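You operate a simulated robot arm through the tools that you are given. There is no shell and no other tool.

The job below is to be done with a simulated two-armed robot. You get a single attempt, and the scene is never put back.

JOB
Wax the top of the long block in the bench vise.
Fine: tighten the vise first, use the yellow cloth, put it back and close the wax pot. A coat counts when it lies all over at full strength: go over it till it gets no stronger.
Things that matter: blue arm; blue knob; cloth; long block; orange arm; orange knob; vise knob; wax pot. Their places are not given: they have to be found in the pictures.

The check looks at the end state, three seconds after you hand in, the way a careful person would. Anything else that was tipped, shoved, dropped, spilled or broken makes it a failure. Flat cloth is picked up by pressing the open fingertips on it (5 to 10 N) and closing them slowly along it; thin cloth reads only 2 to 8 mm in the jaws.

ROBOT AND FRAMES
Two 7-joint arms with fingered hands on one trunk that stands fixed in place. Base frame: the origin is at the foot of the trunk, x ahead of it, y to its left, z up; the work surface is at about z = 0.92. Readings come in m, degrees, newtons and seconds.
The left shoulder is at [0.07, 0.145, 1.162], the right one opposite. With the tool pointing down near the work surface each hand reaches from about 0.44 to 0.8 m from the base axis, measured 20 degrees to its own side. Payload 3.5 kg a hand.
Tool frame (each hand has its own): the origin (TCP) lies between the finger pads and is the grasp point; the fingertips stand 0.025 m ahead of it; z points along the fingers, y is the line along which they close. The gripper opens to 0.088 m. The gripper's body begins 0.029 m behind the TCP. The gripper is a hand of 4 fingers: y runs from the thumb to the fingers, the wrist lies at [-0.013, -0.097, -0.162] in the tool frame, and closing takes about 1.5 s.
Orientation is told as [roll, pitch, yaw] about the base's x, y, z axes, in that order, counted from this pose: with the fingers straight down and the wrist toward the robot, the tool's x, y and z point along [0, 1, 0], [1, 0, 0] and [0, 0, -1] of the base frame.

CONTROLS
- The arms move only by the tool play_rows. It takes "left_series", "right_series" or both (then of equal length, played together; a hand with none holds still); each is one flat list of numbers, 7 for each row, row after row: the shift along the tool's x, y, z in m, then the turn, a rotation vector about the tool's x, y, z in degrees, then the opening in per cent of the stroke, from 0 (shut) to 100 (fully open). In form: [dx, dy, dz, rx, ry, rz, jaw, dx, dy, dz, rx, ry, rz, jaw, ...]. A call has 1 to 20 rows; each row shifts and turns the commanded pose from where the row before left it, along the tool's axes as they then stand. A row lasts 0.2 s, in which the tool goes at most 0.05 m and 8.6 degrees; a call with a longer step from one row to the next is refused whole, and so is a gripper value outside its range. A pose out of reach is approached as far as the arm can. The call stops where the force on the tool passes 40 N (or 10 N more than at its start, if that is more) or the arm is blocked; 0.2 s more then pass. The fingers move at their own pace (about 0.045 m/s each) and stop on an object; they squeeze with about 31 N. The grip force told is the motor's: it shows also when the fingers shut on nothing. Time passes only in rows, and 0.2 s behind the last, so rows that do not move let the fingers close. The reply holds the time, the measured pose of the TCP, the force on the tool along the base axes, the opening and the grip force, in the units named above and with some noise, with the torque about the TCP (base axes, N m) and any sound that the robot's microphone picked up.
- Cameras (640 x 400 px; columns grow to the right, rows downward): "scene" is now at [0.1198, -0.0464, 1.4704]; the picture's right is [-0.56, -0.83, 0.00], its down [-0.55, 0.37, -0.75] and it looks along [0.62, -0.42, -0.66] (base axes); focal length 325 px, centre (320, 200). "left" rides on the left gripper at [-0.064, -0.083, -0.098] in its tool frame; the picture's right is [-0.62, -0.37, 0.69], its down [0.71, -0.63, 0.30] and it looks along [0.32, 0.68, 0.65] (tool axes); focal length 265 px, centre (320, 200). "right" rides on the right gripper at [0.064, -0.083, -0.098] in its tool frame; the picture's right is [-0.62, 0.37, -0.69], its down [-0.71, -0.63, 0.30] and it looks along [-0.32, 0.68, 0.65] (tool axes); focal length 265 px, centre (320, 200).
- grab_frame(camera): a new picture of that camera. No time passes.
- move_column(by): slides the trunk up (or, below 0, down) by that many m; the arms and the scene camera ride with it, the base frame stays. It gives what a move gives, with no picture.
- grasp_type(shape, hand): the hand has 4 fingers and takes this shape, open, in about a second: jaw (thumb against the fingers, like two jaws); tri (thumb and two fingers); tip (a fingertip pinch); poke (one finger out to press); point (the index stretched); flat (the hand flat); cup (the hand cupped); fist (a fist). The gripper value then closes the fingers along that shape, each until it touches; the sizes above hold for jaw. It gives what a move gives, with no picture.
- pan_tilt(pan, tilt): turns the head with the scene camera to pan (to the left, within 86 degrees either way) and tilt (down, from -29 to 69), counted from straight ahead of the robot. It gives what a move gives.
- locate(camera, pixels): for up to 12 pixels [column, row] of the newest picture of that camera ("zoom" is the newest enlarged one), the place [x, y, z] in the base frame of the surface seen there, good to about 0.003 m. No time passes.
- inspect(camera, box): a new picture of the part [left, top, right, bottom] of that camera's present view, enlarged. No time passes.
- sign_off(): hands the job in; it is judged then, once.

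Leave the grippers open and the arms clear of the work at the hand-in unless told otherwise.

The tools are called by a JSON object that holds its "name" and its "arguments". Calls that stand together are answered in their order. play_rows: Moves the arms, as the interface text tells. Its arguments: {"type":"object","properties":{"left_series":{"type":"array"},"right_series":{"type":"array"}},"required":[]} The other tools are called the same way: move_column (by) slides the trunk up or down; grasp_type (shape, hand) gives the hand a shape; pan_tilt (pan, tilt) turns the head that bears the scene camera; grab_frame (camera) takes a picture; locate (camera, pixels) gives the place of the surface under pixels of a picture; inspect (camera, box) takes an enlarged picture of a part of a camera's view; sign_off () hands the job in.

At the start:

```text
t: 0.0
left_tcp_pos: [0.5037, -0.0366, 1.2638]
left_orientation: [0.1, 0.0, 0.0]
left_contact_force: [0.3, -0.7, -0.5]
left_torque: [-0.01, -0.02, 0.03]
left_gripper_width: 0.0877
left_grip_force: 0.1
left_shape: jaw
right_tcp_pos: [0.331, -0.482, 1.2134]
right_orientation: [0.0, 0.1, 0.1]
right_contact_force: [0.3, 0.4, 0.5]
right_torque: [-0.03, 0.01, -0.02]
right_gripper_width: 0.0878
right_grip_force: 0.1
right_shape: jaw
trunk travel left (down, up): [-0.725, 0.115]
head pan, tilt: [-33.9, 41.6]
```

scene: 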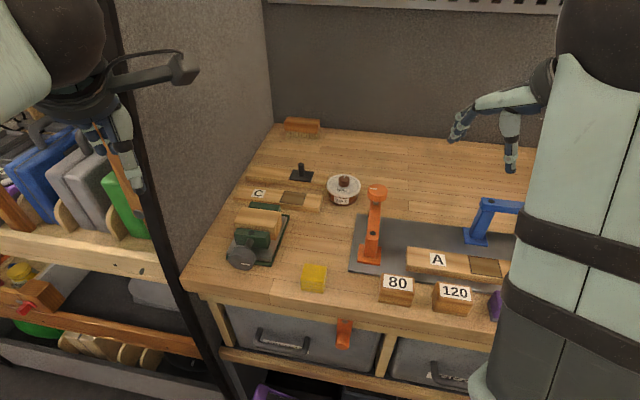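
right: 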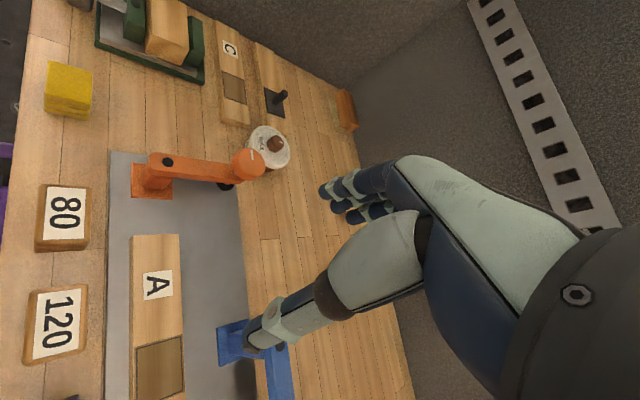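
left: 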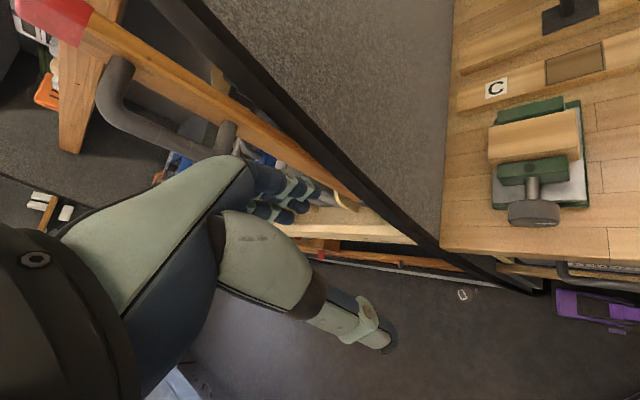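

I see a bench with a vise (green, at about (258,240) in the scene picture), a yellow cloth-like block at (314,278), a wax pot at (343,190), and orange and blue arms with a mat. I'll enlarge several parts of the scene view first.

{"name": "inspect", "arguments": {"camera": "scene", "box": [200, 150, 360, 300]}}

{"name": "inspect", "arguments": {"camera": "scene", "box": [340, 170, 540, 330]}}

{"name": "inspect", "arguments": {"camera": "right", "box": [0, 0, 400, 250]}}

```text
2.67 times, centred on (280, 225) of scene
```

zoom: 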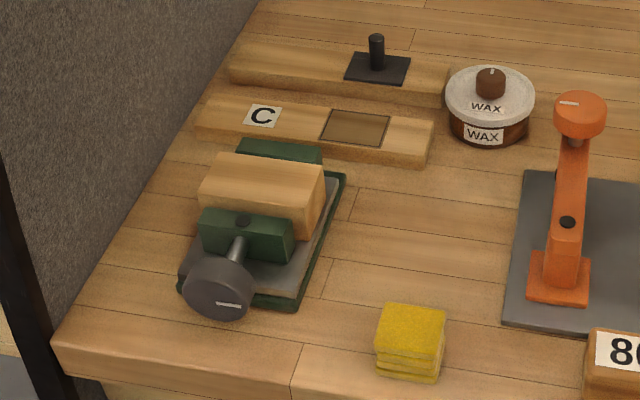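

```text
2.50 times, centred on (440, 250) of scene
```

zoom: 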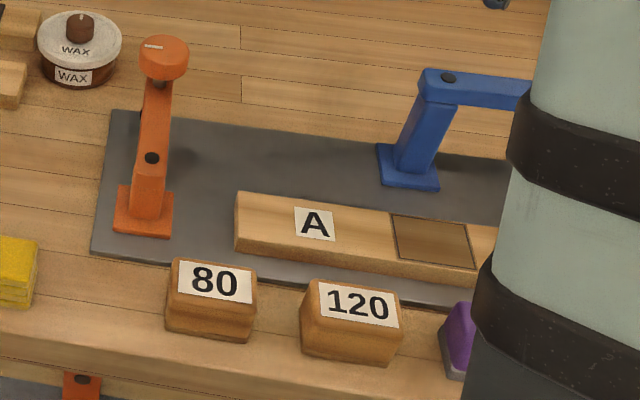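

```text
1.60 times, centred on (200, 125) of right
```

zoom: 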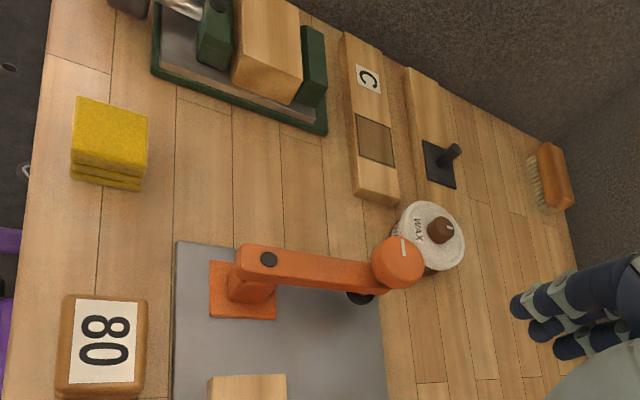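

Next I'll find the places of the main items in the scene picture: vise knob (240,250), block top (260,220), cloth (314,275), wax pot lid knob (344,181), and the clamps.

{"name": "grab_frame", "arguments": {"camera": "scene"}}

{"name": "locate", "arguments": {"camera": "scene", "pixels": [[241, 258], [258, 218], [250, 238], [314, 272], [344, 180], [340, 200], [377, 192], [370, 250], [302, 170], [258, 194], [300, 125], [330, 240]]}}

{"name": "inspect", "arguments": {"camera": "scene", "box": [220, 195, 300, 275]}}

{"name": "inspect", "arguments": {"camera": "left", "box": [440, 60, 640, 260]}}

```text
taken
```

scene: 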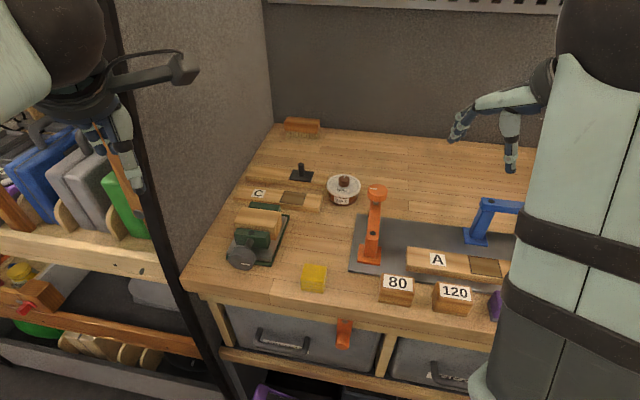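

```text
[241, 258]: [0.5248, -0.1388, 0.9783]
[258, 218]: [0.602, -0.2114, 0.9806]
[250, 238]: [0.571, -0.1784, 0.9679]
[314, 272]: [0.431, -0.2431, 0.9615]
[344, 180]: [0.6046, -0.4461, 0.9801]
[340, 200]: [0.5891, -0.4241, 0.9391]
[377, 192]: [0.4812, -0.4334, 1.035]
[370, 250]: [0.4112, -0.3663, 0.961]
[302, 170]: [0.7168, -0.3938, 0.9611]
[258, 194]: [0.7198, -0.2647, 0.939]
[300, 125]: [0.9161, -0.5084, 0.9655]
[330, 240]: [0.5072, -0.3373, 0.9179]
```

```text
5.00 times, centred on (260, 235) of scene
```

zoom: 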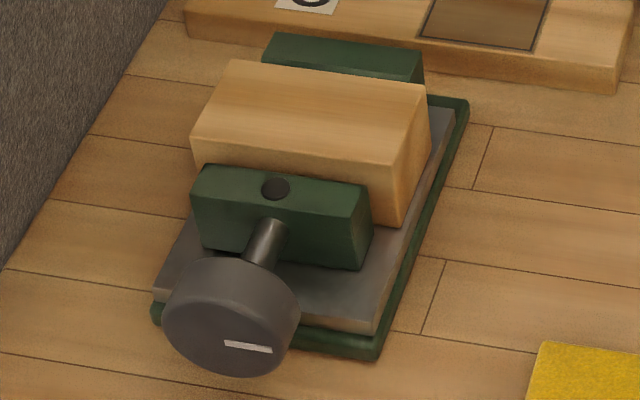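

```text
2.00 times, centred on (540, 160) of left
```

zoom: 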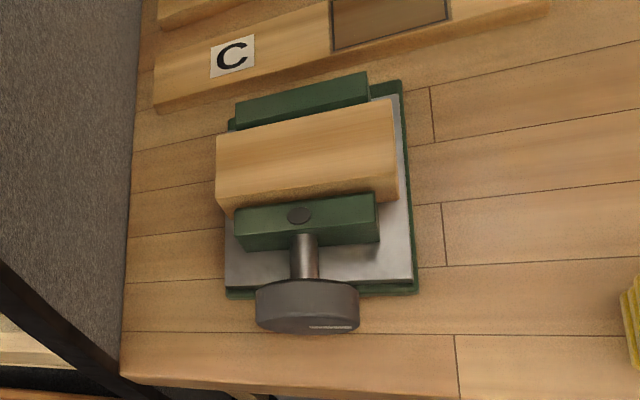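

The vise is turned a little relative to my base frame. I'll measure its geometry precisely with an enlarged view of it: the block's top corners (228,62), (430,85), (193,135), (405,160), and the knob.

{"name": "inspect", "arguments": {"camera": "scene", "box": [220, 195, 300, 275]}}

{"name": "locate", "arguments": {"camera": "zoom", "pixels": [[232, 66], [424, 88], [198, 132], [402, 160], [300, 110], [396, 218], [232, 310], [275, 188], [262, 240], [375, 345], [462, 105], [345, 55]]}}

{"name": "locate", "arguments": {"camera": "scene", "pixels": [[187, 283], [260, 298], [300, 307], [360, 318], [276, 128], [450, 140], [355, 215], [350, 270], [405, 278], [327, 190], [360, 190], [500, 330]]}}

```text
5.00 times, centred on (260, 235) of scene
```

zoom: 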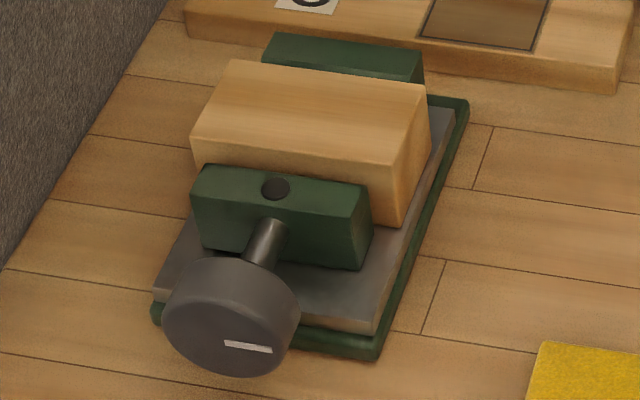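

```text
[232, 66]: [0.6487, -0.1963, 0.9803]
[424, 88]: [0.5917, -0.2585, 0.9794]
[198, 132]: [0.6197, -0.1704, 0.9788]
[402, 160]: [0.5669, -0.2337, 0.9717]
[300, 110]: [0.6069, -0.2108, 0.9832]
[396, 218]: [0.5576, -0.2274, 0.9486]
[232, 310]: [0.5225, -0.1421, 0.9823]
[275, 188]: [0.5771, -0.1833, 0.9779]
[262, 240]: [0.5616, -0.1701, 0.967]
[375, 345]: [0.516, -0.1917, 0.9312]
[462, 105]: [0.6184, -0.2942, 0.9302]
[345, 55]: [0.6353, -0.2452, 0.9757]
```

```text
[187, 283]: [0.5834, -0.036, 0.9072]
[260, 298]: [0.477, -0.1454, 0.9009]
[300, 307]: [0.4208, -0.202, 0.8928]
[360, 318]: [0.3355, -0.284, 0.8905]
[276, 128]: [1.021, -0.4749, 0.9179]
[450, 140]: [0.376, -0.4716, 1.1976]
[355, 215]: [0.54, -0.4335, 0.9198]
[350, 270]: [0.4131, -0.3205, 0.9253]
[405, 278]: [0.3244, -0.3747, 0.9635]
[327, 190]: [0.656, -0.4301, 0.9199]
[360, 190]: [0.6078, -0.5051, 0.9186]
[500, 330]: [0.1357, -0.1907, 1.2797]
```

The bench is turned by about −45° to my base frame: its front edge runs along (0.71,0.71), and depth runs along (0.71,−0.71). Now I'll enlarge the vise knob from the scene and left cameras to measure its size and axis.

{"name": "inspect", "arguments": {"camera": "scene", "box": [225, 230, 275, 275]}}

{"name": "locate", "arguments": {"camera": "zoom", "pixels": [[125, 250], [200, 230], [200, 300], [200, 360], [300, 280], [200, 200], [280, 200], [100, 310], [240, 360], [300, 330], [160, 340], [330, 100]]}}

{"name": "inspect", "arguments": {"camera": "left", "box": [480, 90, 610, 240]}}

```text
8.89 times, centred on (250, 252) of scene
```

zoom: 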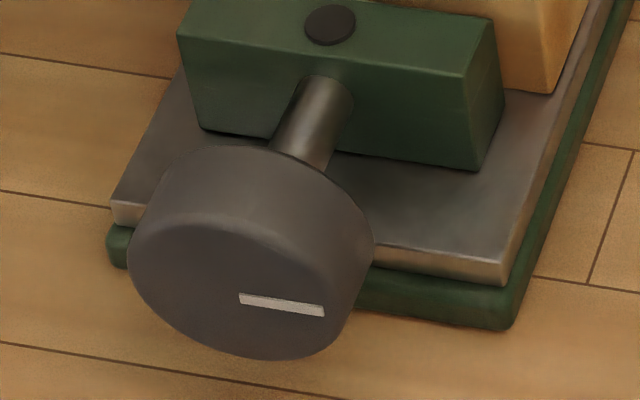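

```text
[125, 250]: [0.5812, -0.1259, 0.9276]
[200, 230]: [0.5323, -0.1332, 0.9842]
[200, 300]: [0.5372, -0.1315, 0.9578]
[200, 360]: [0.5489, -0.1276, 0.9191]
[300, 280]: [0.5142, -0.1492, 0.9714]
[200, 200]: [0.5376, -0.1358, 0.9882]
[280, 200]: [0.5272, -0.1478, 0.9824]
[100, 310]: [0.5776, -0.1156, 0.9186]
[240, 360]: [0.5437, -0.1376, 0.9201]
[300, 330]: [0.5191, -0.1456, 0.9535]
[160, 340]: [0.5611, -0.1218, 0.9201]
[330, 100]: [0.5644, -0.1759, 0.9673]
```

```text
2.67 times, centred on (545, 165) of left
```

zoom: 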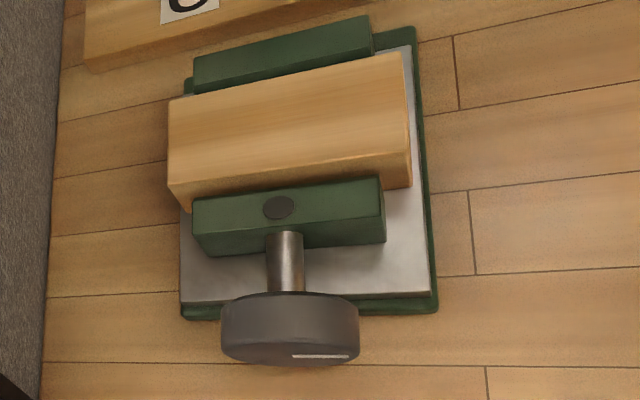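

The knob axis runs along the bench depth u=(0.71,−0.71,0), with its front face near u=0.470. Its centre sits near v=0.277, z≈0.961, and it is about 5 cm across. The left arm points naturally that way, so at its present height I'll first turn the left hand to point horizontally along u: yaw −45°, then tip up 90°.

{"name": "play_rows", "arguments": {"left_series": [0, 0, 0, 0, 0, 7.5, 100, 0, 0, 0, 0, 0, 7.5, 100, 0, 0, 0, 0, 0, 7.5, 100, 0, 0, 0, 0, 0, 7.5, 100, 0, 0, 0, 0, 0, 7.5, 100, 0, 0, 0, 0, 0, 7.5, 100, 0, 0, 0, -7.5, 0, 0, 100, 0, 0, 0, -7.5, 0, 0, 100, 0, 0, 0, -7.5, 0, 0, 100, 0, 0, 0, -7.5, 0, 0, 100, 0, 0, 0, -7.5, 0, 0, 100, 0, 0, 0, -7.5, 0, 0, 100]}}

```text
t: 2.6
left_tcp_pos: [0.5051, -0.0362, 1.2646]
left_orientation: [-0.1, -45.2, -44.9]
left_contact_force: [0.4, -0.2, -0.4]
left_torque: [0.0, 0.0, 0.03]
left_gripper_width: 0.0875
left_grip_force: 0.1
left_shape: jaw
right_tcp_pos: [0.3315, -0.4819, 1.2143]
right_orientation: [0.0, -0.1, 0.0]
right_contact_force: [0.3, 0.7, 0.0]
right_torque: [-0.03, -0.03, -0.04]
right_gripper_width: 0.0879
right_grip_force: 0.0
right_shape: jaw
trunk travel left (down, up): [-0.725, 0.115]
head pan, tilt: [-33.9, 41.6]
```

That worked: pitch is −45° and yaw −45°. I'll finish the tip-up by another 45° and look with the left camera.

{"name": "play_rows", "arguments": {"left_series": [0, 0, 0, -7.5, 0, 0, 100, 0, 0, 0, -7.5, 0, 0, 100, 0, 0, 0, -7.5, 0, 0, 100, 0, 0, 0, -7.5, 0, 0, 100, 0, 0, 0, -7.5, 0, 0, 100, 0, 0, 0, -7.5, 0, 0, 100, -0.02, -0.03, 0, 0, 0, 0, 100, -0.02, -0.03, 0, 0, 0, 0, 100, -0.0145, -0.03, 0, 0, 0, 0, 100]}}

{"name": "grab_frame", "arguments": {"camera": "left"}}

{"name": "grab_frame", "arguments": {"camera": "scene"}}

```text
t: 4.6
left_tcp_pos: [0.4694, -0.076, 1.174]
left_orientation: [-122.3, -90.0, 77.4]
left_contact_force: [0.6, -0.4, -0.7]
left_torque: [0.03, 0.01, -0.02]
left_gripper_width: 0.0878
left_grip_force: 0.1
left_shape: jaw
right_tcp_pos: [0.3301, -0.4824, 1.2132]
right_orientation: [-0.1, 0.0, 0.0]
right_contact_force: [0.8, -0.5, 0.2]
right_torque: [0.0, -0.01, 0.0]
right_gripper_width: 0.0875
right_grip_force: 0.1
right_shape: jaw
trunk travel left (down, up): [-0.725, 0.115]
head pan, tilt: [-33.9, 41.6]
```

```text
taken
```

left: 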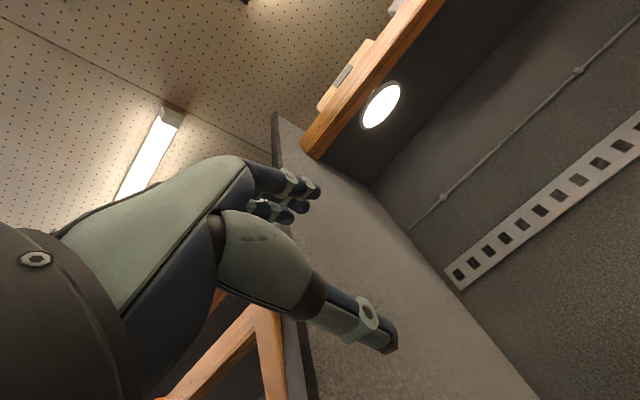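

```text
taken
```

scene: 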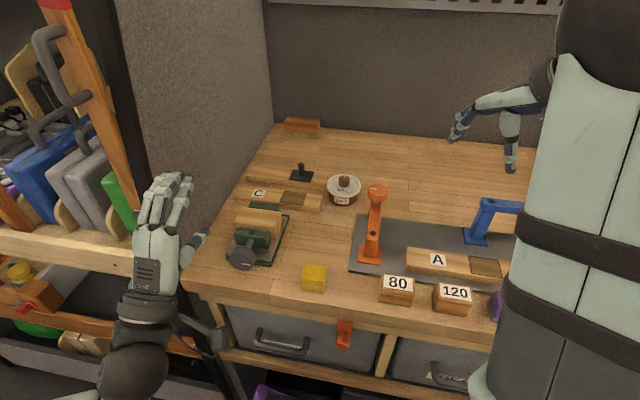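

The left hand points along u with the fingers up. At the knob the thumb would hit the bench with y vertical, so I'll roll the hand to put the jaw line horizontal. First I'll try the positive roll (wrist to the left) in free air to see how far the joint goes.

{"name": "play_rows", "arguments": {"left_series": [0, 0, 0, 0, 0, 8, 100, 0, 0, 0, 0, 0, 8, 100, 0, 0, 0, 0, 0, 8, 100, 0, 0, 0, 0, 0, 8, 100, 0, 0, 0, 0, 0, 8, 100, 0, 0, 0, 0, 0, 8, 100, 0, 0, 0, 0, 0, 8, 100, 0, 0, 0, 0, 0, 8, 100, 0, 0, 0, 0, 0, 8, 100, 0, 0, 0, 0, 0, 8, 100, 0, 0, 0, 0, 0, 8, 100, 0, 0, 0, 0, 0, 2, 100]}}

{"name": "grab_frame", "arguments": {"camera": "left"}}

{"name": "grab_frame", "arguments": {"camera": "scene"}}

```text
t: 7.2
left_tcp_pos: [0.4655, -0.0761, 1.1732]
left_orientation: [90.0, 0.1, -135.0]
left_contact_force: [-0.6, 0.6, -0.1]
left_torque: [0.02, 0.02, 0.01]
left_gripper_width: 0.0877
left_grip_force: 0.0
left_shape: jaw
right_tcp_pos: [0.3301, -0.4827, 1.2142]
right_orientation: [-0.1, 0.0, 0.0]
right_contact_force: [-0.4, 0.0, -0.3]
right_torque: [0.04, -0.01, 0.03]
right_gripper_width: 0.0877
right_grip_force: 0.2
right_shape: jaw
trunk travel left (down, up): [-0.725, 0.115]
head pan, tilt: [-33.9, 41.6]
```

```text
taken
```

left: 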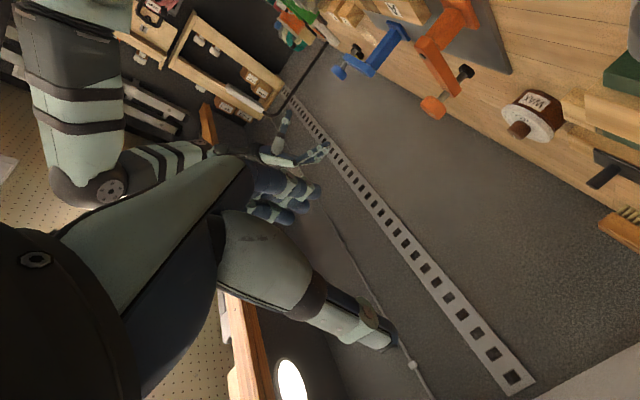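

```text
taken
```

scene: 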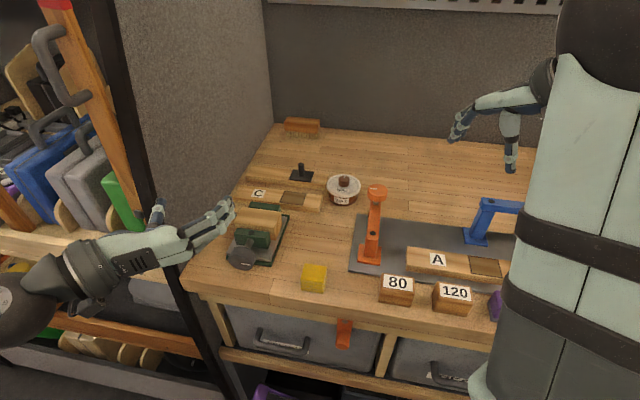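

The roll to y=right (wrist on the left) works. I'll test another +80° towards y=down to learn the clockwise range.

{"name": "play_rows", "arguments": {"left_series": [0, 0, 0, 0, 0, 8, 100, 0, 0, 0, 0, 0, 8, 100, 0, 0, 0, 0, 0, 8, 100, 0, 0, 0, 0, 0, 8, 100, 0, 0, 0, 0, 0, 8, 100, 0, 0, 0, 0, 0, 8, 100, 0, 0, 0, 0, 0, 8, 100, 0, 0, 0, 0, 0, 8, 100, 0, 0, 0, 0, 0, 8, 100, 0, 0, 0, 0, 0, 8, 100]}}

{"name": "grab_frame", "arguments": {"camera": "left"}}

{"name": "grab_frame", "arguments": {"camera": "scene"}}

```text
t: 9.4
left_tcp_pos: [0.5045, -0.0787, 1.2034]
left_orientation: [92.9, 78.9, -131.6]
left_contact_force: [-0.3, 0.0, -0.2]
left_torque: [0.04, -0.03, 0.0]
left_gripper_width: 0.0876
left_grip_force: 0.1
left_shape: jaw
left hand out of reach, approached as far as the arm can: row 9, 10
right_tcp_pos: [0.3309, -0.4806, 1.2145]
right_orientation: [0.0, 0.0, 0.0]
right_contact_force: [-0.4, 0.3, -0.2]
right_torque: [-0.03, 0.01, 0.02]
right_gripper_width: 0.0873
right_grip_force: 0.0
right_shape: jaw
trunk travel left (down, up): [-0.725, 0.115]
head pan, tilt: [-33.9, 41.6]
```

```text
taken
```

left: 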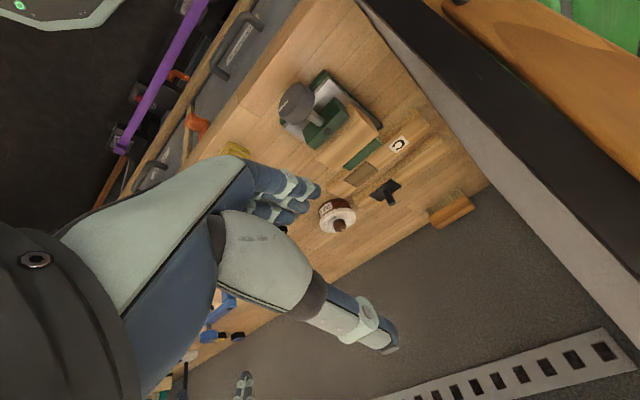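

```text
taken
```

scene: 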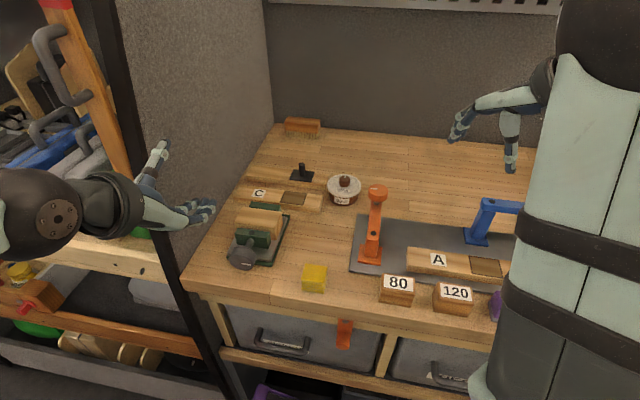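

The roll limit is near +65° past y=right. So I have a usable stroke from about −60° to +60° around y=right. I'll turn back by −80° and check the pose.

{"name": "play_rows", "arguments": {"left_series": [0, 0, 0, 0, 0, -8, 100, 0, 0, 0, 0, 0, -8, 100, 0, 0, 0, 0, 0, -8, 100, 0, 0, 0, 0, 0, -8, 100, 0, 0, 0, 0, 0, -8, 100, 0, 0, 0, 0, 0, -8, 100, 0, 0, 0, 0, 0, -8, 100, 0, 0, 0, 0, 0, -8, 100, 0, 0, 0, 0, 0, -8, 100, 0, 0, 0, 0, 0, -8, 100]}}

```text
t: 11.6
left_tcp_pos: [0.5032, -0.0829, 1.1974]
left_orientation: [90.0, -0.2, -135.0]
left_contact_force: [0.0, -0.4, -0.8]
left_torque: [0.04, -0.01, 0.0]
left_gripper_width: 0.0879
left_grip_force: 0.1
left_shape: jaw
right_tcp_pos: [0.3307, -0.4807, 1.2141]
right_orientation: [0.0, 0.0, 0.0]
right_contact_force: [0.5, 0.5, 0.1]
right_torque: [0.01, 0.05, -0.03]
right_gripper_width: 0.0878
right_grip_force: 0.1
right_shape: jaw
trunk travel left (down, up): [-0.725, 0.115]
head pan, tilt: [-33.9, 41.6]
```

The pose is y=right, x=up, z=along u. Before descending, I'll check where the black post at the bench's left end stands so the wrist keeps clear of it (pixels (160,220), (195,320), (140,120)).

{"name": "grab_frame", "arguments": {"camera": "scene"}}

{"name": "locate", "arguments": {"camera": "scene", "pixels": [[200, 335], [210, 370], [128, 120], [115, 50], [165, 275], [283, 342], [345, 335]]}}

```text
taken
```

scene: 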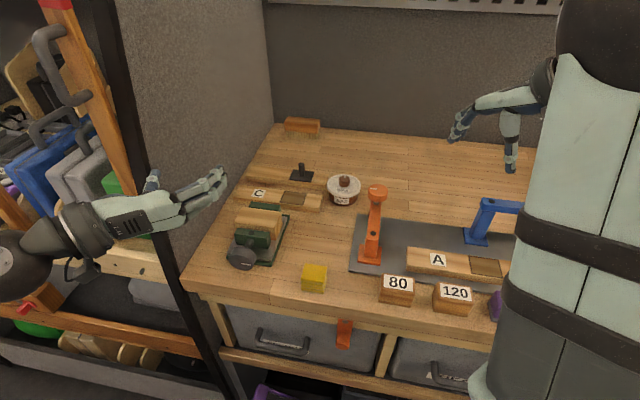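

```text
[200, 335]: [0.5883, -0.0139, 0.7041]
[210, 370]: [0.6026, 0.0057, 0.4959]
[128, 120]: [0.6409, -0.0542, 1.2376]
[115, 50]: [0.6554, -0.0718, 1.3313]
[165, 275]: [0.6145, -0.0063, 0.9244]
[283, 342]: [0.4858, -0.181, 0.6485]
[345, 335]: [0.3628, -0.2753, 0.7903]
```

The post stands at about u=0.43–0.5, v≥0.406, so the hand passes clear of it. I'll lower the hand in front of the bench to the knob's height (u≈0.40, v≈0.277, z≈0.961).

{"name": "play_rows", "arguments": {"left_series": [-0.0393, 0.0033, -0.0024, 0, 0, 0, 100, -0.0393, 0.0033, -0.0024, 0, 0, 0, 100, -0.0393, 0.0033, -0.0024, 0, 0, 0, 100, -0.0393, 0.0033, -0.0024, 0, 0, 0, 100, -0.0393, 0.0033, -0.0024, 0, 0, 0, 100, -0.0393, 0.0033, -0.0024, 0, 0, 0, 100]}}

{"name": "grab_frame", "arguments": {"camera": "left"}}

{"name": "grab_frame", "arguments": {"camera": "scene"}}

```text
t: 13.0
left_tcp_pos: [0.4772, -0.0876, 0.9597]
left_orientation: [90.0, 0.0, -135.0]
left_contact_force: [0.8, 0.0, -0.5]
left_torque: [0.01, -0.01, -0.01]
left_gripper_width: 0.0876
left_grip_force: 0.0
left_shape: jaw
right_tcp_pos: [0.3316, -0.4819, 1.2139]
right_orientation: [0.1, 0.1, -0.1]
right_contact_force: [-0.3, -0.1, 0.3]
right_torque: [0.01, 0.02, 0.01]
right_gripper_width: 0.0876
right_grip_force: 0.1
right_shape: jaw
trunk travel left (down, up): [-0.725, 0.115]
head pan, tilt: [-33.9, 41.6]
```

```text
taken
```

left: 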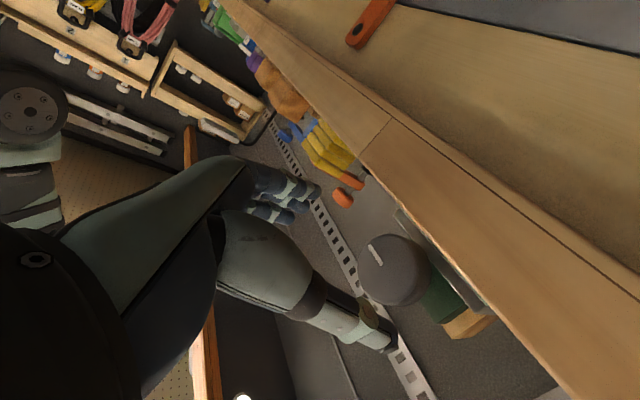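

```text
taken
```

scene: 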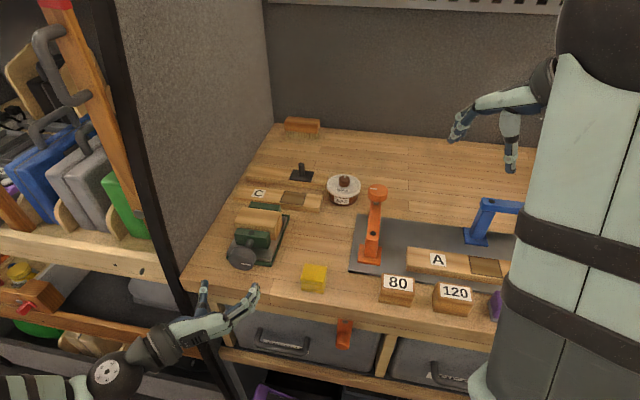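

The left camera now sees the knob face at about (392,270), with its mark at (376,255). I'll enlarge it and measure the knob's centre from there.

{"name": "inspect", "arguments": {"camera": "left", "box": [340, 210, 460, 330]}}

{"name": "locate", "arguments": {"camera": "zoom", "pixels": [[170, 120], [120, 200], [150, 270], [250, 170], [300, 210], [250, 270], [200, 190], [200, 130], [200, 250]]}}

```text
3.33 times, centred on (400, 270) of left
```

zoom: 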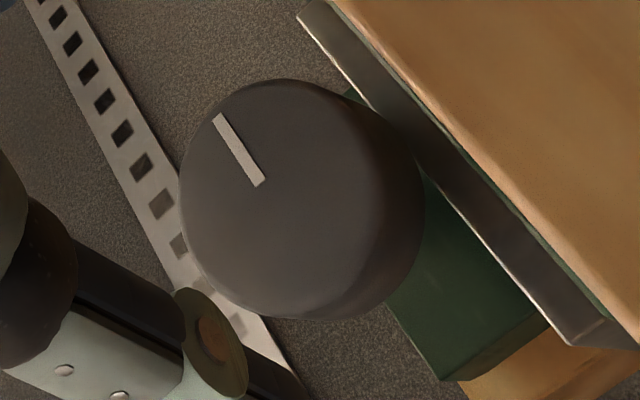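

```text
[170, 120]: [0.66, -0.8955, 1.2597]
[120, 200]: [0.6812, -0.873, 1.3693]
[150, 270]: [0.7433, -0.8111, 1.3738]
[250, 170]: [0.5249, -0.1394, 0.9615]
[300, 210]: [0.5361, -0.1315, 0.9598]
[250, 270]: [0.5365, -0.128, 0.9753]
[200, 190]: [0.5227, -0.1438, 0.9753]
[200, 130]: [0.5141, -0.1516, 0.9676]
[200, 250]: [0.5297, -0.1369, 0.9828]
```

The knob's centre is near v≈0.279, z≈0.961, its radius is about 0.025, and the mark points to 3 o'clock. I'll roll the hand back by 45°, set the opening to 72 % so nothing touches the bench, and correct the centre.

{"name": "play_rows", "arguments": {"left_series": [0.0013, -0.0035, 0, 0, 0, 0, 72, 0, 0, 0, 0, 0, -7.5, 72, 0, 0, 0, 0, 0, -7.5, 72, 0, 0, 0, 0, 0, -7.5, 72, 0, 0, 0, 0, 0, -7.5, 72, 0, 0, 0, 0, 0, -7.5, 72, 0, 0, 0, 0, 0, -7.5, 72]}}

{"name": "grab_frame", "arguments": {"camera": "left"}}

{"name": "inspect", "arguments": {"camera": "scene", "box": [150, 220, 310, 360]}}

```text
t: 14.6
left_tcp_pos: [0.4808, -0.0844, 0.9627]
left_orientation: [90.0, -45.0, -134.9]
left_contact_force: [-0.1, -0.1, 0.3]
left_torque: [-0.03, -0.01, 0.0]
left_gripper_width: 0.0636
left_grip_force: 0.0
left_shape: jaw
right_tcp_pos: [0.3302, -0.4818, 1.215]
right_orientation: [0.1, 0.0, 0.0]
right_contact_force: [0.0, -0.3, -0.4]
right_torque: [-0.01, 0.01, 0.01]
right_gripper_width: 0.0874
right_grip_force: 0.1
right_shape: jaw
trunk travel left (down, up): [-0.725, 0.115]
head pan, tilt: [-33.9, 41.6]
```

```text
taken
```

left: 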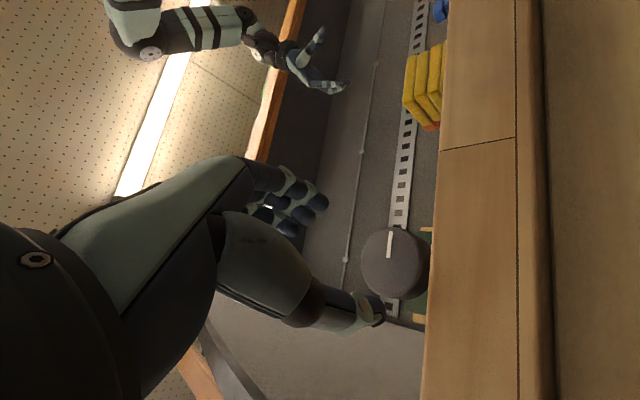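

```text
2.86 times, centred on (230, 290) of scene
```

zoom: 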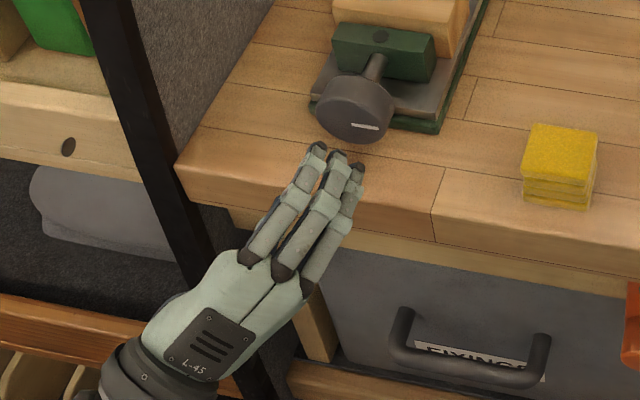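

The hand sits coaxial with the knob (u=0.400, v=0.280, z=0.963). I'll go forward 6.6 cm so the fingers straddle the knob.

{"name": "play_rows", "arguments": {"left_series": [0, 0, 0.02, 0, 0, 0, 72, 0, 0, 0.02, 0, 0, 0, 72, 0, 0, 0.014, 0, 0, 0, 72, 0, 0, 0.012, 0, 0, 0, 72]}}

{"name": "grab_frame", "arguments": {"camera": "left"}}

{"name": "inspect", "arguments": {"camera": "scene", "box": [180, 190, 320, 320]}}

```text
t: 15.6
left_tcp_pos: [0.527, -0.1327, 0.9633]
left_orientation: [90.0, -44.9, -135.0]
left_contact_force: [0.9, 0.2, -0.4]
left_torque: [0.0, 0.03, 0.0]
left_gripper_width: 0.0636
left_grip_force: 0.2
left_shape: jaw
right_tcp_pos: [0.3304, -0.4819, 1.213]
right_orientation: [0.0, -0.1, 0.0]
right_contact_force: [0.4, 0.1, -0.4]
right_torque: [0.04, -0.03, 0.03]
right_gripper_width: 0.0876
right_grip_force: 0.1
right_shape: jaw
trunk travel left (down, up): [-0.725, 0.115]
head pan, tilt: [-33.9, 41.6]
```

```text
taken
```

left: 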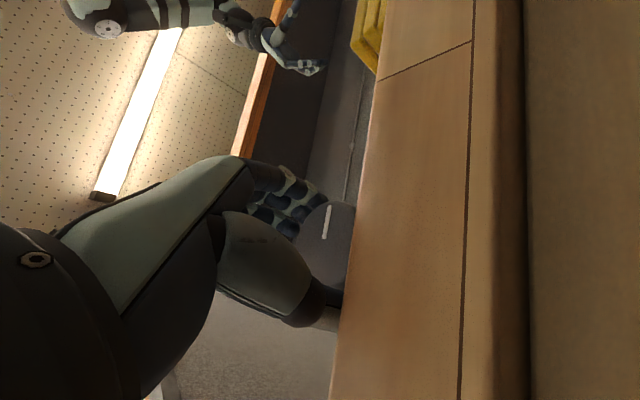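

```text
3.08 times, centred on (250, 255) of scene
```

zoom: 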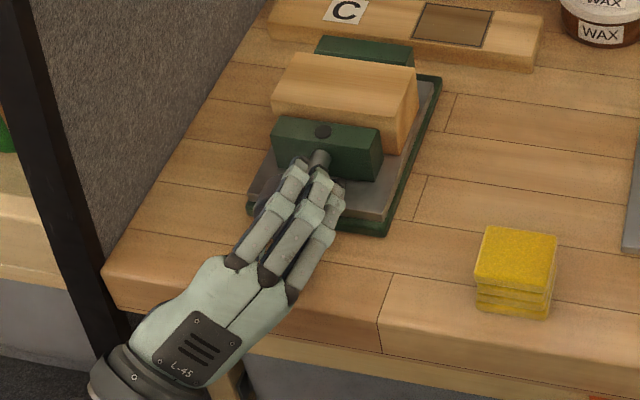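

The fingers straddle the knob with no contact force. I'll close them now and let them settle.

{"name": "play_rows", "arguments": {"left_series": [0, 0, 0, 0, 0, 0, 0, 0, 0, 0, 0, 0, 0, 0, 0, 0, 0, 0, 0, 0, 0, 0, 0, 0, 0, 0, 0, 0, 0, 0, 0, 0, 0, 0, 0]}}

{"name": "inspect", "arguments": {"camera": "scene", "box": [180, 190, 320, 320]}}

```text
t: 16.8
left_tcp_pos: [0.5282, -0.1319, 0.9637]
left_orientation: [89.9, -45.0, -134.8]
left_contact_force: [1.4, 1.9, -2.0]
left_torque: [0.02, 0.02, 0.03]
left_gripper_width: 0.0415
left_grip_force: 31.1
left_shape: jaw
right_tcp_pos: [0.3309, -0.4816, 1.2149]
right_orientation: [0.0, 0.0, 0.1]
right_contact_force: [0.8, 0.8, -0.1]
right_torque: [0.01, -0.01, 0.01]
right_gripper_width: 0.0876
right_grip_force: 0.1
right_shape: jaw
trunk travel left (down, up): [-0.725, 0.115]
head pan, tilt: [-33.9, 41.6]
```

```text
3.08 times, centred on (250, 255) of scene
```

zoom: 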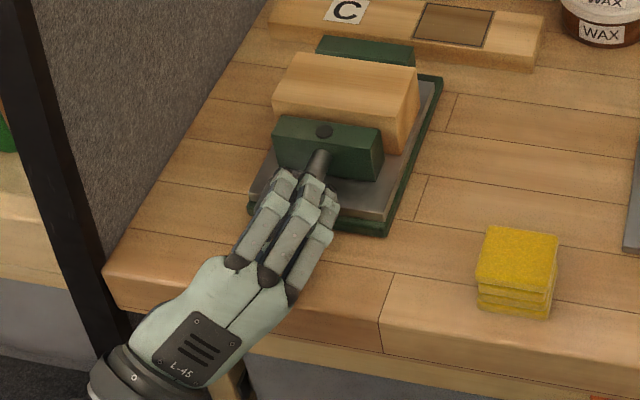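

The knob is held (width 0.0415, grip 31 N). I'll turn it clockwise in small steps and watch the torque.

{"name": "play_rows", "arguments": {"left_series": [0, 0, 0, 0, 0, 5, 0, 0, 0, 0, 0, 0, 5, 0, 0, 0, 0, 0, 0, 5, 0, 0, 0, 0, 0, 0, 5, 0]}}

{"name": "inspect", "arguments": {"camera": "left", "box": [200, 120, 440, 320]}}

```text
t: 17.8
left_tcp_pos: [0.5274, -0.1327, 0.963]
left_orientation: [90.1, -25.0, -135.1]
left_contact_force: [4.8, -2.7, 3.0]
left_torque: [-0.12, 0.02, 0.02]
left_gripper_width: 0.0409
left_grip_force: 30.8
left_shape: jaw
right_tcp_pos: [0.3318, -0.4817, 1.2142]
right_orientation: [0.0, 0.0, 0.0]
right_contact_force: [1.0, 0.0, -0.2]
right_torque: [-0.03, 0.02, -0.02]
right_gripper_width: 0.0877
right_grip_force: 0.2
right_shape: jaw
trunk travel left (down, up): [-0.725, 0.115]
head pan, tilt: [-33.9, 41.6]
```

```text
2.00 times, centred on (320, 220) of left
```

zoom: 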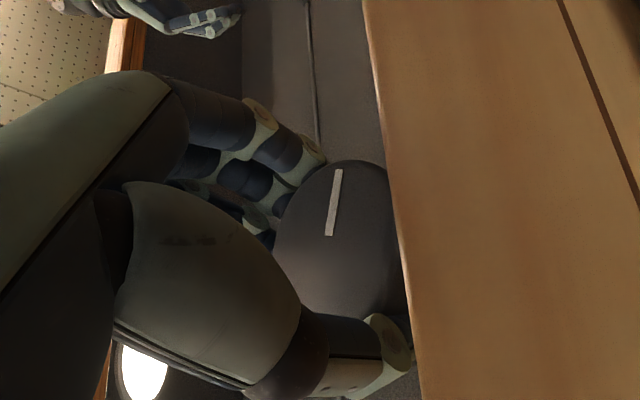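

The knob turns with the hand (the mark stays put in the hand camera), and the torque is only about −0.1 N m. I'll continue clockwise by 50°.

{"name": "play_rows", "arguments": {"left_series": [0, 0, 0, 0, 0, 5, 0, 0, 0, 0, 0, 0, 5, 0, 0, 0, 0, 0, 0, 5, 0, 0, 0, 0, 0, 0, 5, 0, 0, 0, 0, 0, 0, 5, 0, 0, 0, 0, 0, 0, 5, 0, 0, 0, 0, 0, 0, 5, 0, 0, 0, 0, 0, 0, 5, 0, 0, 0, 0, 0, 0, 5, 0, 0, 0, 0, 0, 0, 5, 0]}}

{"name": "inspect", "arguments": {"camera": "left", "box": [200, 120, 440, 320]}}

{"name": "inspect", "arguments": {"camera": "scene", "box": [180, 190, 320, 320]}}

```text
t: 20.0
left_tcp_pos: [0.527, -0.133, 0.9623]
left_orientation: [89.9, 25.2, -134.9]
left_contact_force: [7.0, -10.4, 8.1]
left_torque: [-0.18, -0.01, -0.09]
left_gripper_width: 0.0409
left_grip_force: 30.4
left_shape: jaw
right_tcp_pos: [0.3297, -0.4857, 1.2122]
right_orientation: [0.1, 0.1, 0.1]
right_contact_force: [0.2, -0.4, 0.1]
right_torque: [0.03, 0.0, -0.01]
right_gripper_width: 0.0874
right_grip_force: 0.0
right_shape: jaw
trunk travel left (down, up): [-0.725, 0.115]
head pan, tilt: [-33.9, 41.6]
```

```text
2.00 times, centred on (320, 220) of left
```

zoom: 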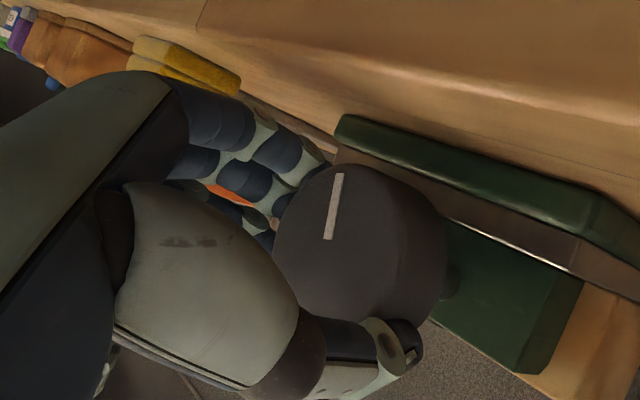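

```text
3.08 times, centred on (250, 255) of scene
```

zoom: 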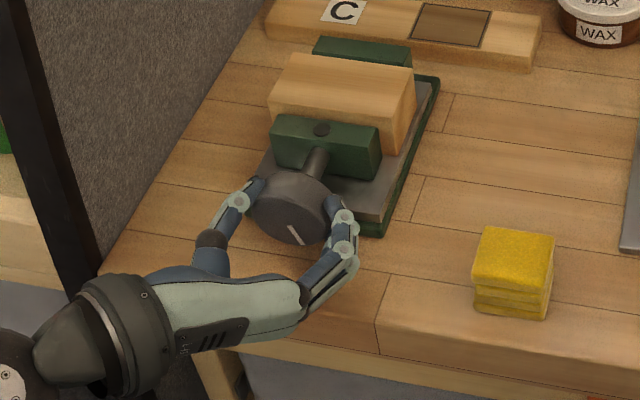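

The knob keeps turning, the mark is now pointing down-right, and I feel a pull of about 12 N forwards (the screw advances) with a small torque. I'll follow with a little forward motion while turning another 30°.

{"name": "play_rows", "arguments": {"left_series": [0.0009, -0.0004, 0.001, 0, 0, 0, 0, 0, 0, 0.0003, 0, 0, 5, 0, 0, 0, 0.0003, 0, 0, 5, 0, 0, 0, 0.0003, 0, 0, 5, 0]}}

{"name": "inspect", "arguments": {"camera": "scene", "box": [180, 190, 320, 320]}}

```text
t: 21.0
left_tcp_pos: [0.5275, -0.1354, 0.9637]
left_orientation: [89.8, 40.2, -135.2]
left_contact_force: [2.3, -10.3, 4.0]
left_torque: [-0.08, 0.02, -0.13]
left_gripper_width: 0.0411
left_grip_force: 31.0
left_shape: jaw
right_tcp_pos: [0.3306, -0.4839, 1.2127]
right_orientation: [0.1, 0.0, 0.0]
right_contact_force: [-0.3, -0.4, -0.4]
right_torque: [0.01, -0.01, -0.04]
right_gripper_width: 0.0875
right_grip_force: 0.1
right_shape: jaw
trunk travel left (down, up): [-0.725, 0.115]
head pan, tilt: [-33.9, 41.6]
```

```text
3.08 times, centred on (250, 255) of scene
```

zoom: 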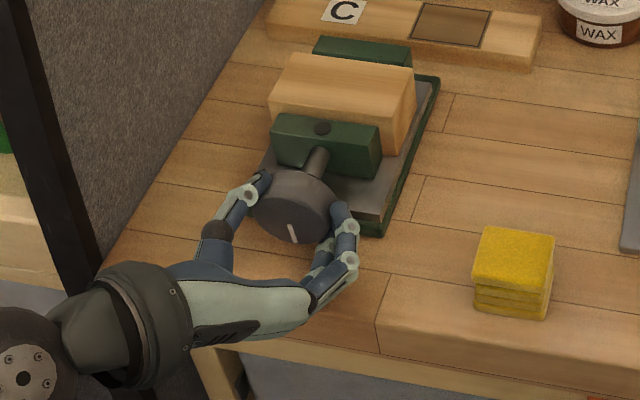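

The torque is still low (about −0.1 N m). I'll turn 20° more, to about +60°, in this stroke.

{"name": "play_rows", "arguments": {"left_series": [0, 0, 0.0005, 0, 0, 5, 0, 0, 0, 0.0005, 0, 0, 5, 0, 0, 0, 0.0005, 0, 0, 5, 0, 0, 0, 0.0005, 0, 0, 5, 0, 0, 0, 0, 0, 0, 0, 0]}}

{"name": "inspect", "arguments": {"camera": "left", "box": [200, 120, 440, 320]}}

{"name": "inspect", "arguments": {"camera": "scene", "box": [180, 190, 320, 320]}}

```text
t: 21.8
left_tcp_pos: [0.5343, -0.1369, 0.9685]
left_orientation: [86.5, 52.8, -138.3]
left_contact_force: [-29.8, 17.8, 5.5]
left_torque: [-0.09, 0.1, -0.34]
left_gripper_width: 0.0444
left_grip_force: 30.9
left_shape: jaw
left hand out of reach, approached as far as the arm can: row 2, 3, 4
right_tcp_pos: [0.3253, -0.4782, 1.217]
right_orientation: [-0.2, -0.4, 0.0]
right_contact_force: [0.0, -0.1, 0.4]
right_torque: [0.0, -0.01, 0.01]
right_gripper_width: 0.0873
right_grip_force: 0.1
right_shape: jaw
trunk travel left (down, up): [-0.725, 0.115]
head pan, tilt: [-33.9, 41.6]
stopped in row 4 (left hand): the force on the tool passed its limit at 46 N (the readings are from after the stop); the commanded pose is now the measured one
```

```text
2.00 times, centred on (320, 220) of left
```

zoom: 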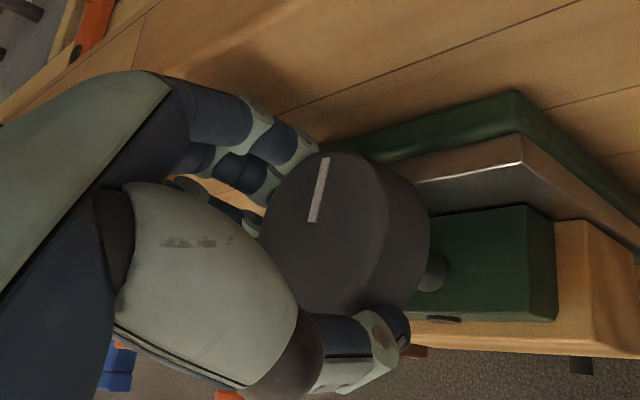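

```text
3.08 times, centred on (250, 255) of scene
```

zoom: 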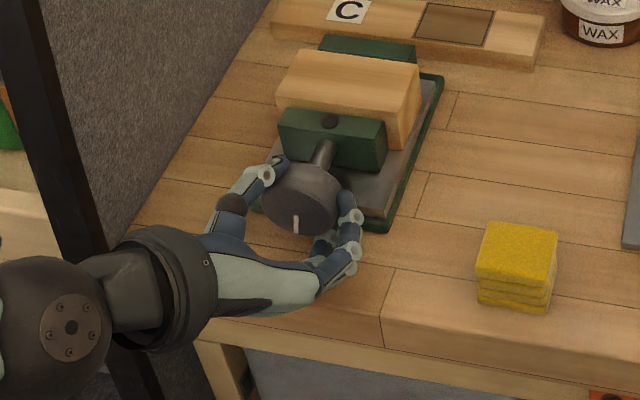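

The arm reached its limit near +50° and pressed, so the trunk swayed slightly. I'll open the fingers now to release, then back off from the knob.

{"name": "play_rows", "arguments": {"left_series": [0, 0, 0, 0, 0, 0, 65, 0, 0, 0, 0, 0, 0, 65, 0, 0, 0, 0, 0, 0, 65]}}

{"name": "inspect", "arguments": {"camera": "left", "box": [200, 120, 440, 320]}}

{"name": "inspect", "arguments": {"camera": "scene", "box": [180, 190, 320, 320]}}

```text
t: 22.6
left_tcp_pos: [0.5412, -0.14, 0.9683]
left_orientation: [87.3, 53.1, -137.6]
left_contact_force: [-10.0, 3.9, 2.5]
left_torque: [0.05, 0.32, -0.26]
left_gripper_width: 0.0571
left_grip_force: 0.1
left_shape: jaw
right_tcp_pos: [0.3279, -0.4814, 1.2148]
right_orientation: [0.0, -0.1, 0.0]
right_contact_force: [0.5, -0.4, -0.6]
right_torque: [0.03, -0.02, 0.0]
right_gripper_width: 0.0874
right_grip_force: 0.1
right_shape: jaw
trunk travel left (down, up): [-0.725, 0.115]
head pan, tilt: [-33.9, 41.6]
```

```text
2.00 times, centred on (320, 220) of left
```

zoom: 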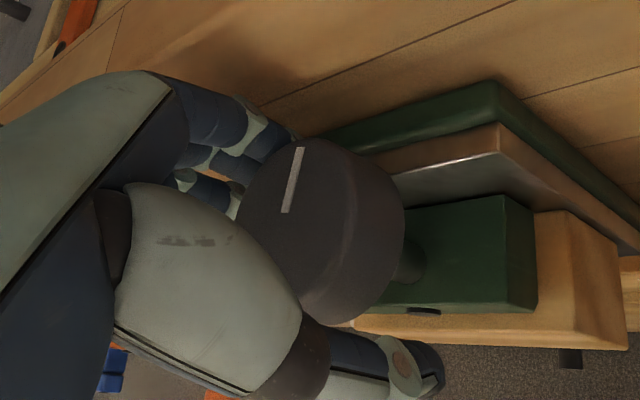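

```text
3.08 times, centred on (250, 255) of scene
```

zoom: 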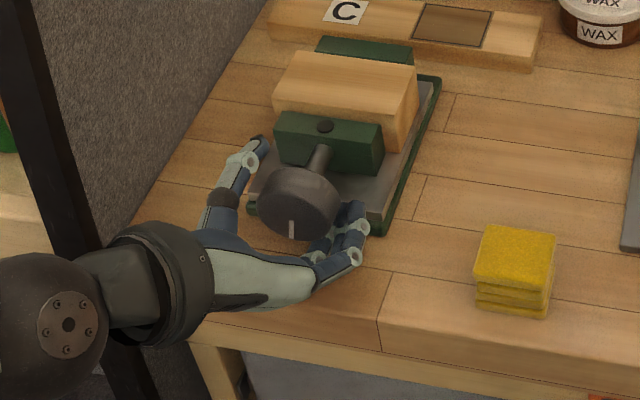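

Released; the mark now points straight down (turned about 90° so far). I'll back straight out from the knob.

{"name": "play_rows", "arguments": {"left_series": [0, 0, -0.01, 0, 0, 0, 80, 0, 0, -0.02, 0, 0, 0, 80, 0, 0, -0.025, 0, 0, 0, 80, 0, 0, -0.025, 0, 0, 0, 80]}}

{"name": "grab_frame", "arguments": {"camera": "left"}}

{"name": "inspect", "arguments": {"camera": "scene", "box": [180, 190, 320, 320]}}

{"name": "locate", "arguments": {"camera": "zoom", "pixels": [[300, 200], [285, 60], [415, 72], [272, 105], [405, 115], [435, 80], [380, 230], [315, 120], [318, 155], [275, 205], [320, 205]]}}

```text
t: 23.6
left_tcp_pos: [0.5399, -0.1183, 0.9845]
left_orientation: [85.7, 52.4, -138.5]
left_contact_force: [-1.8, -20.4, -25.1]
left_torque: [-0.03, -0.27, 0.22]
left_gripper_width: 0.076
left_grip_force: 0.0
left_shape: jaw
left hand out of reach, approached as far as the arm can: row 1, 2, 3, 4
right_tcp_pos: [0.3325, -0.4886, 1.2108]
right_orientation: [0.2, 0.2, 0.0]
right_contact_force: [-0.1, 0.0, 0.2]
right_torque: [0.04, -0.03, 0.01]
right_gripper_width: 0.0875
right_grip_force: 0.1
right_shape: jaw
trunk travel left (down, up): [-0.725, 0.115]
head pan, tilt: [-33.9, 41.6]
```

```text
taken
```

left: 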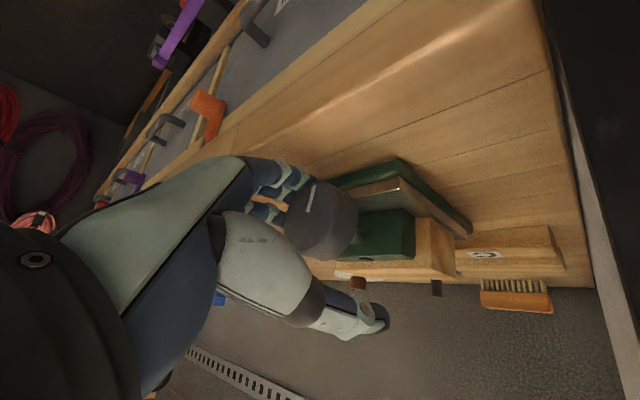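

```text
3.08 times, centred on (250, 255) of scene
```

zoom: 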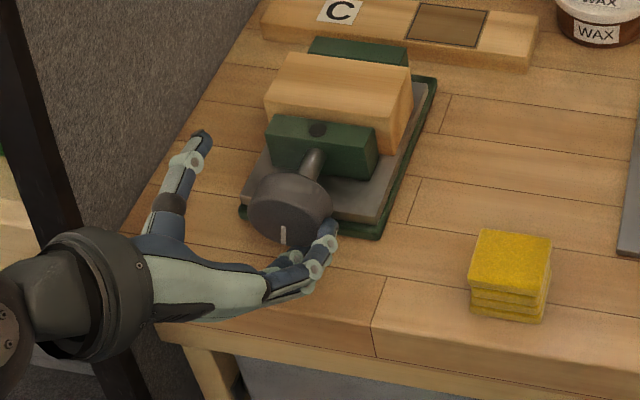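

```text
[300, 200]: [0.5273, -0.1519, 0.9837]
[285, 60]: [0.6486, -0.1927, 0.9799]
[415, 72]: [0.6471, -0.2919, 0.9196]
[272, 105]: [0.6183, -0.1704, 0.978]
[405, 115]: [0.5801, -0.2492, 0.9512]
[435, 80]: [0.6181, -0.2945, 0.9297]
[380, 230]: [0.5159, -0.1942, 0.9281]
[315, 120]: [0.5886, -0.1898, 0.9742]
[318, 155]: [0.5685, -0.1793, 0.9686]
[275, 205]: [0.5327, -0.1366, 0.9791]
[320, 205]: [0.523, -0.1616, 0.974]
```

Backing out isn't reachable at this roll: the arm slid sideways and the fingers now lean on the knob. I'll recentre the hand (right and down, +y in the tool) while rolling back toward the reachable range.

{"name": "play_rows", "arguments": {"left_series": [0, 0.008, 0, 0, 0, -6, 70, 0, 0.008, 0, 0, 0, -6, 70, 0, 0.008, 0, 0, 0, -6, 70]}}

{"name": "inspect", "arguments": {"camera": "left", "box": [200, 120, 440, 320]}}

{"name": "inspect", "arguments": {"camera": "scene", "box": [180, 190, 320, 320]}}

```text
t: 24.4
left_tcp_pos: [0.5277, -0.1241, 0.9733]
left_orientation: [87.9, 35.3, -136.4]
left_contact_force: [-1.0, -2.2, -3.3]
left_torque: [0.06, 0.03, -0.02]
left_gripper_width: 0.0633
left_grip_force: 0.0
left_shape: jaw
right_tcp_pos: [0.3312, -0.4813, 1.2145]
right_orientation: [-0.1, 0.1, -0.1]
right_contact_force: [-0.9, 0.6, -0.1]
right_torque: [-0.03, -0.02, 0.01]
right_gripper_width: 0.0876
right_grip_force: 0.1
right_shape: jaw
trunk travel left (down, up): [-0.725, 0.115]
head pan, tilt: [-33.9, 41.6]
```

```text
2.00 times, centred on (320, 220) of left
```

zoom: 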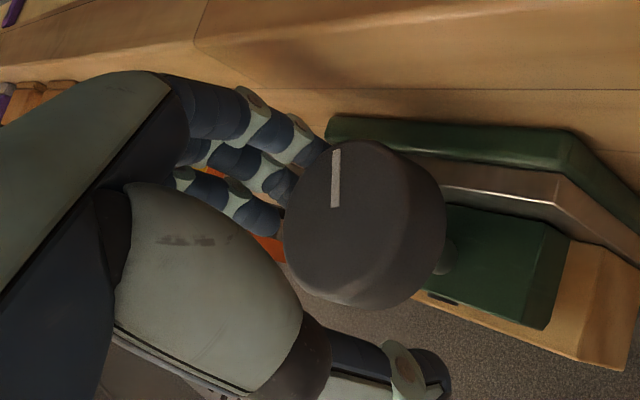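

```text
3.08 times, centred on (250, 255) of scene
```

zoom: 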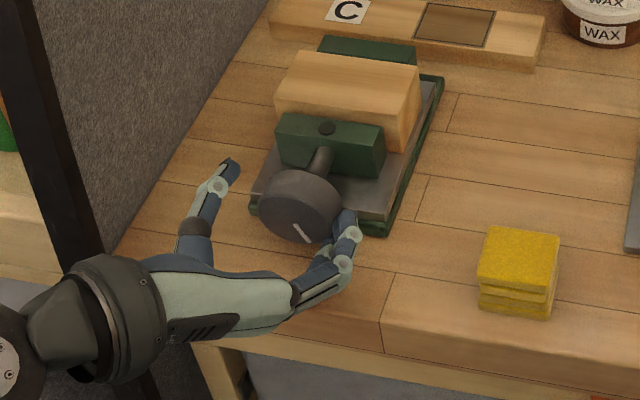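

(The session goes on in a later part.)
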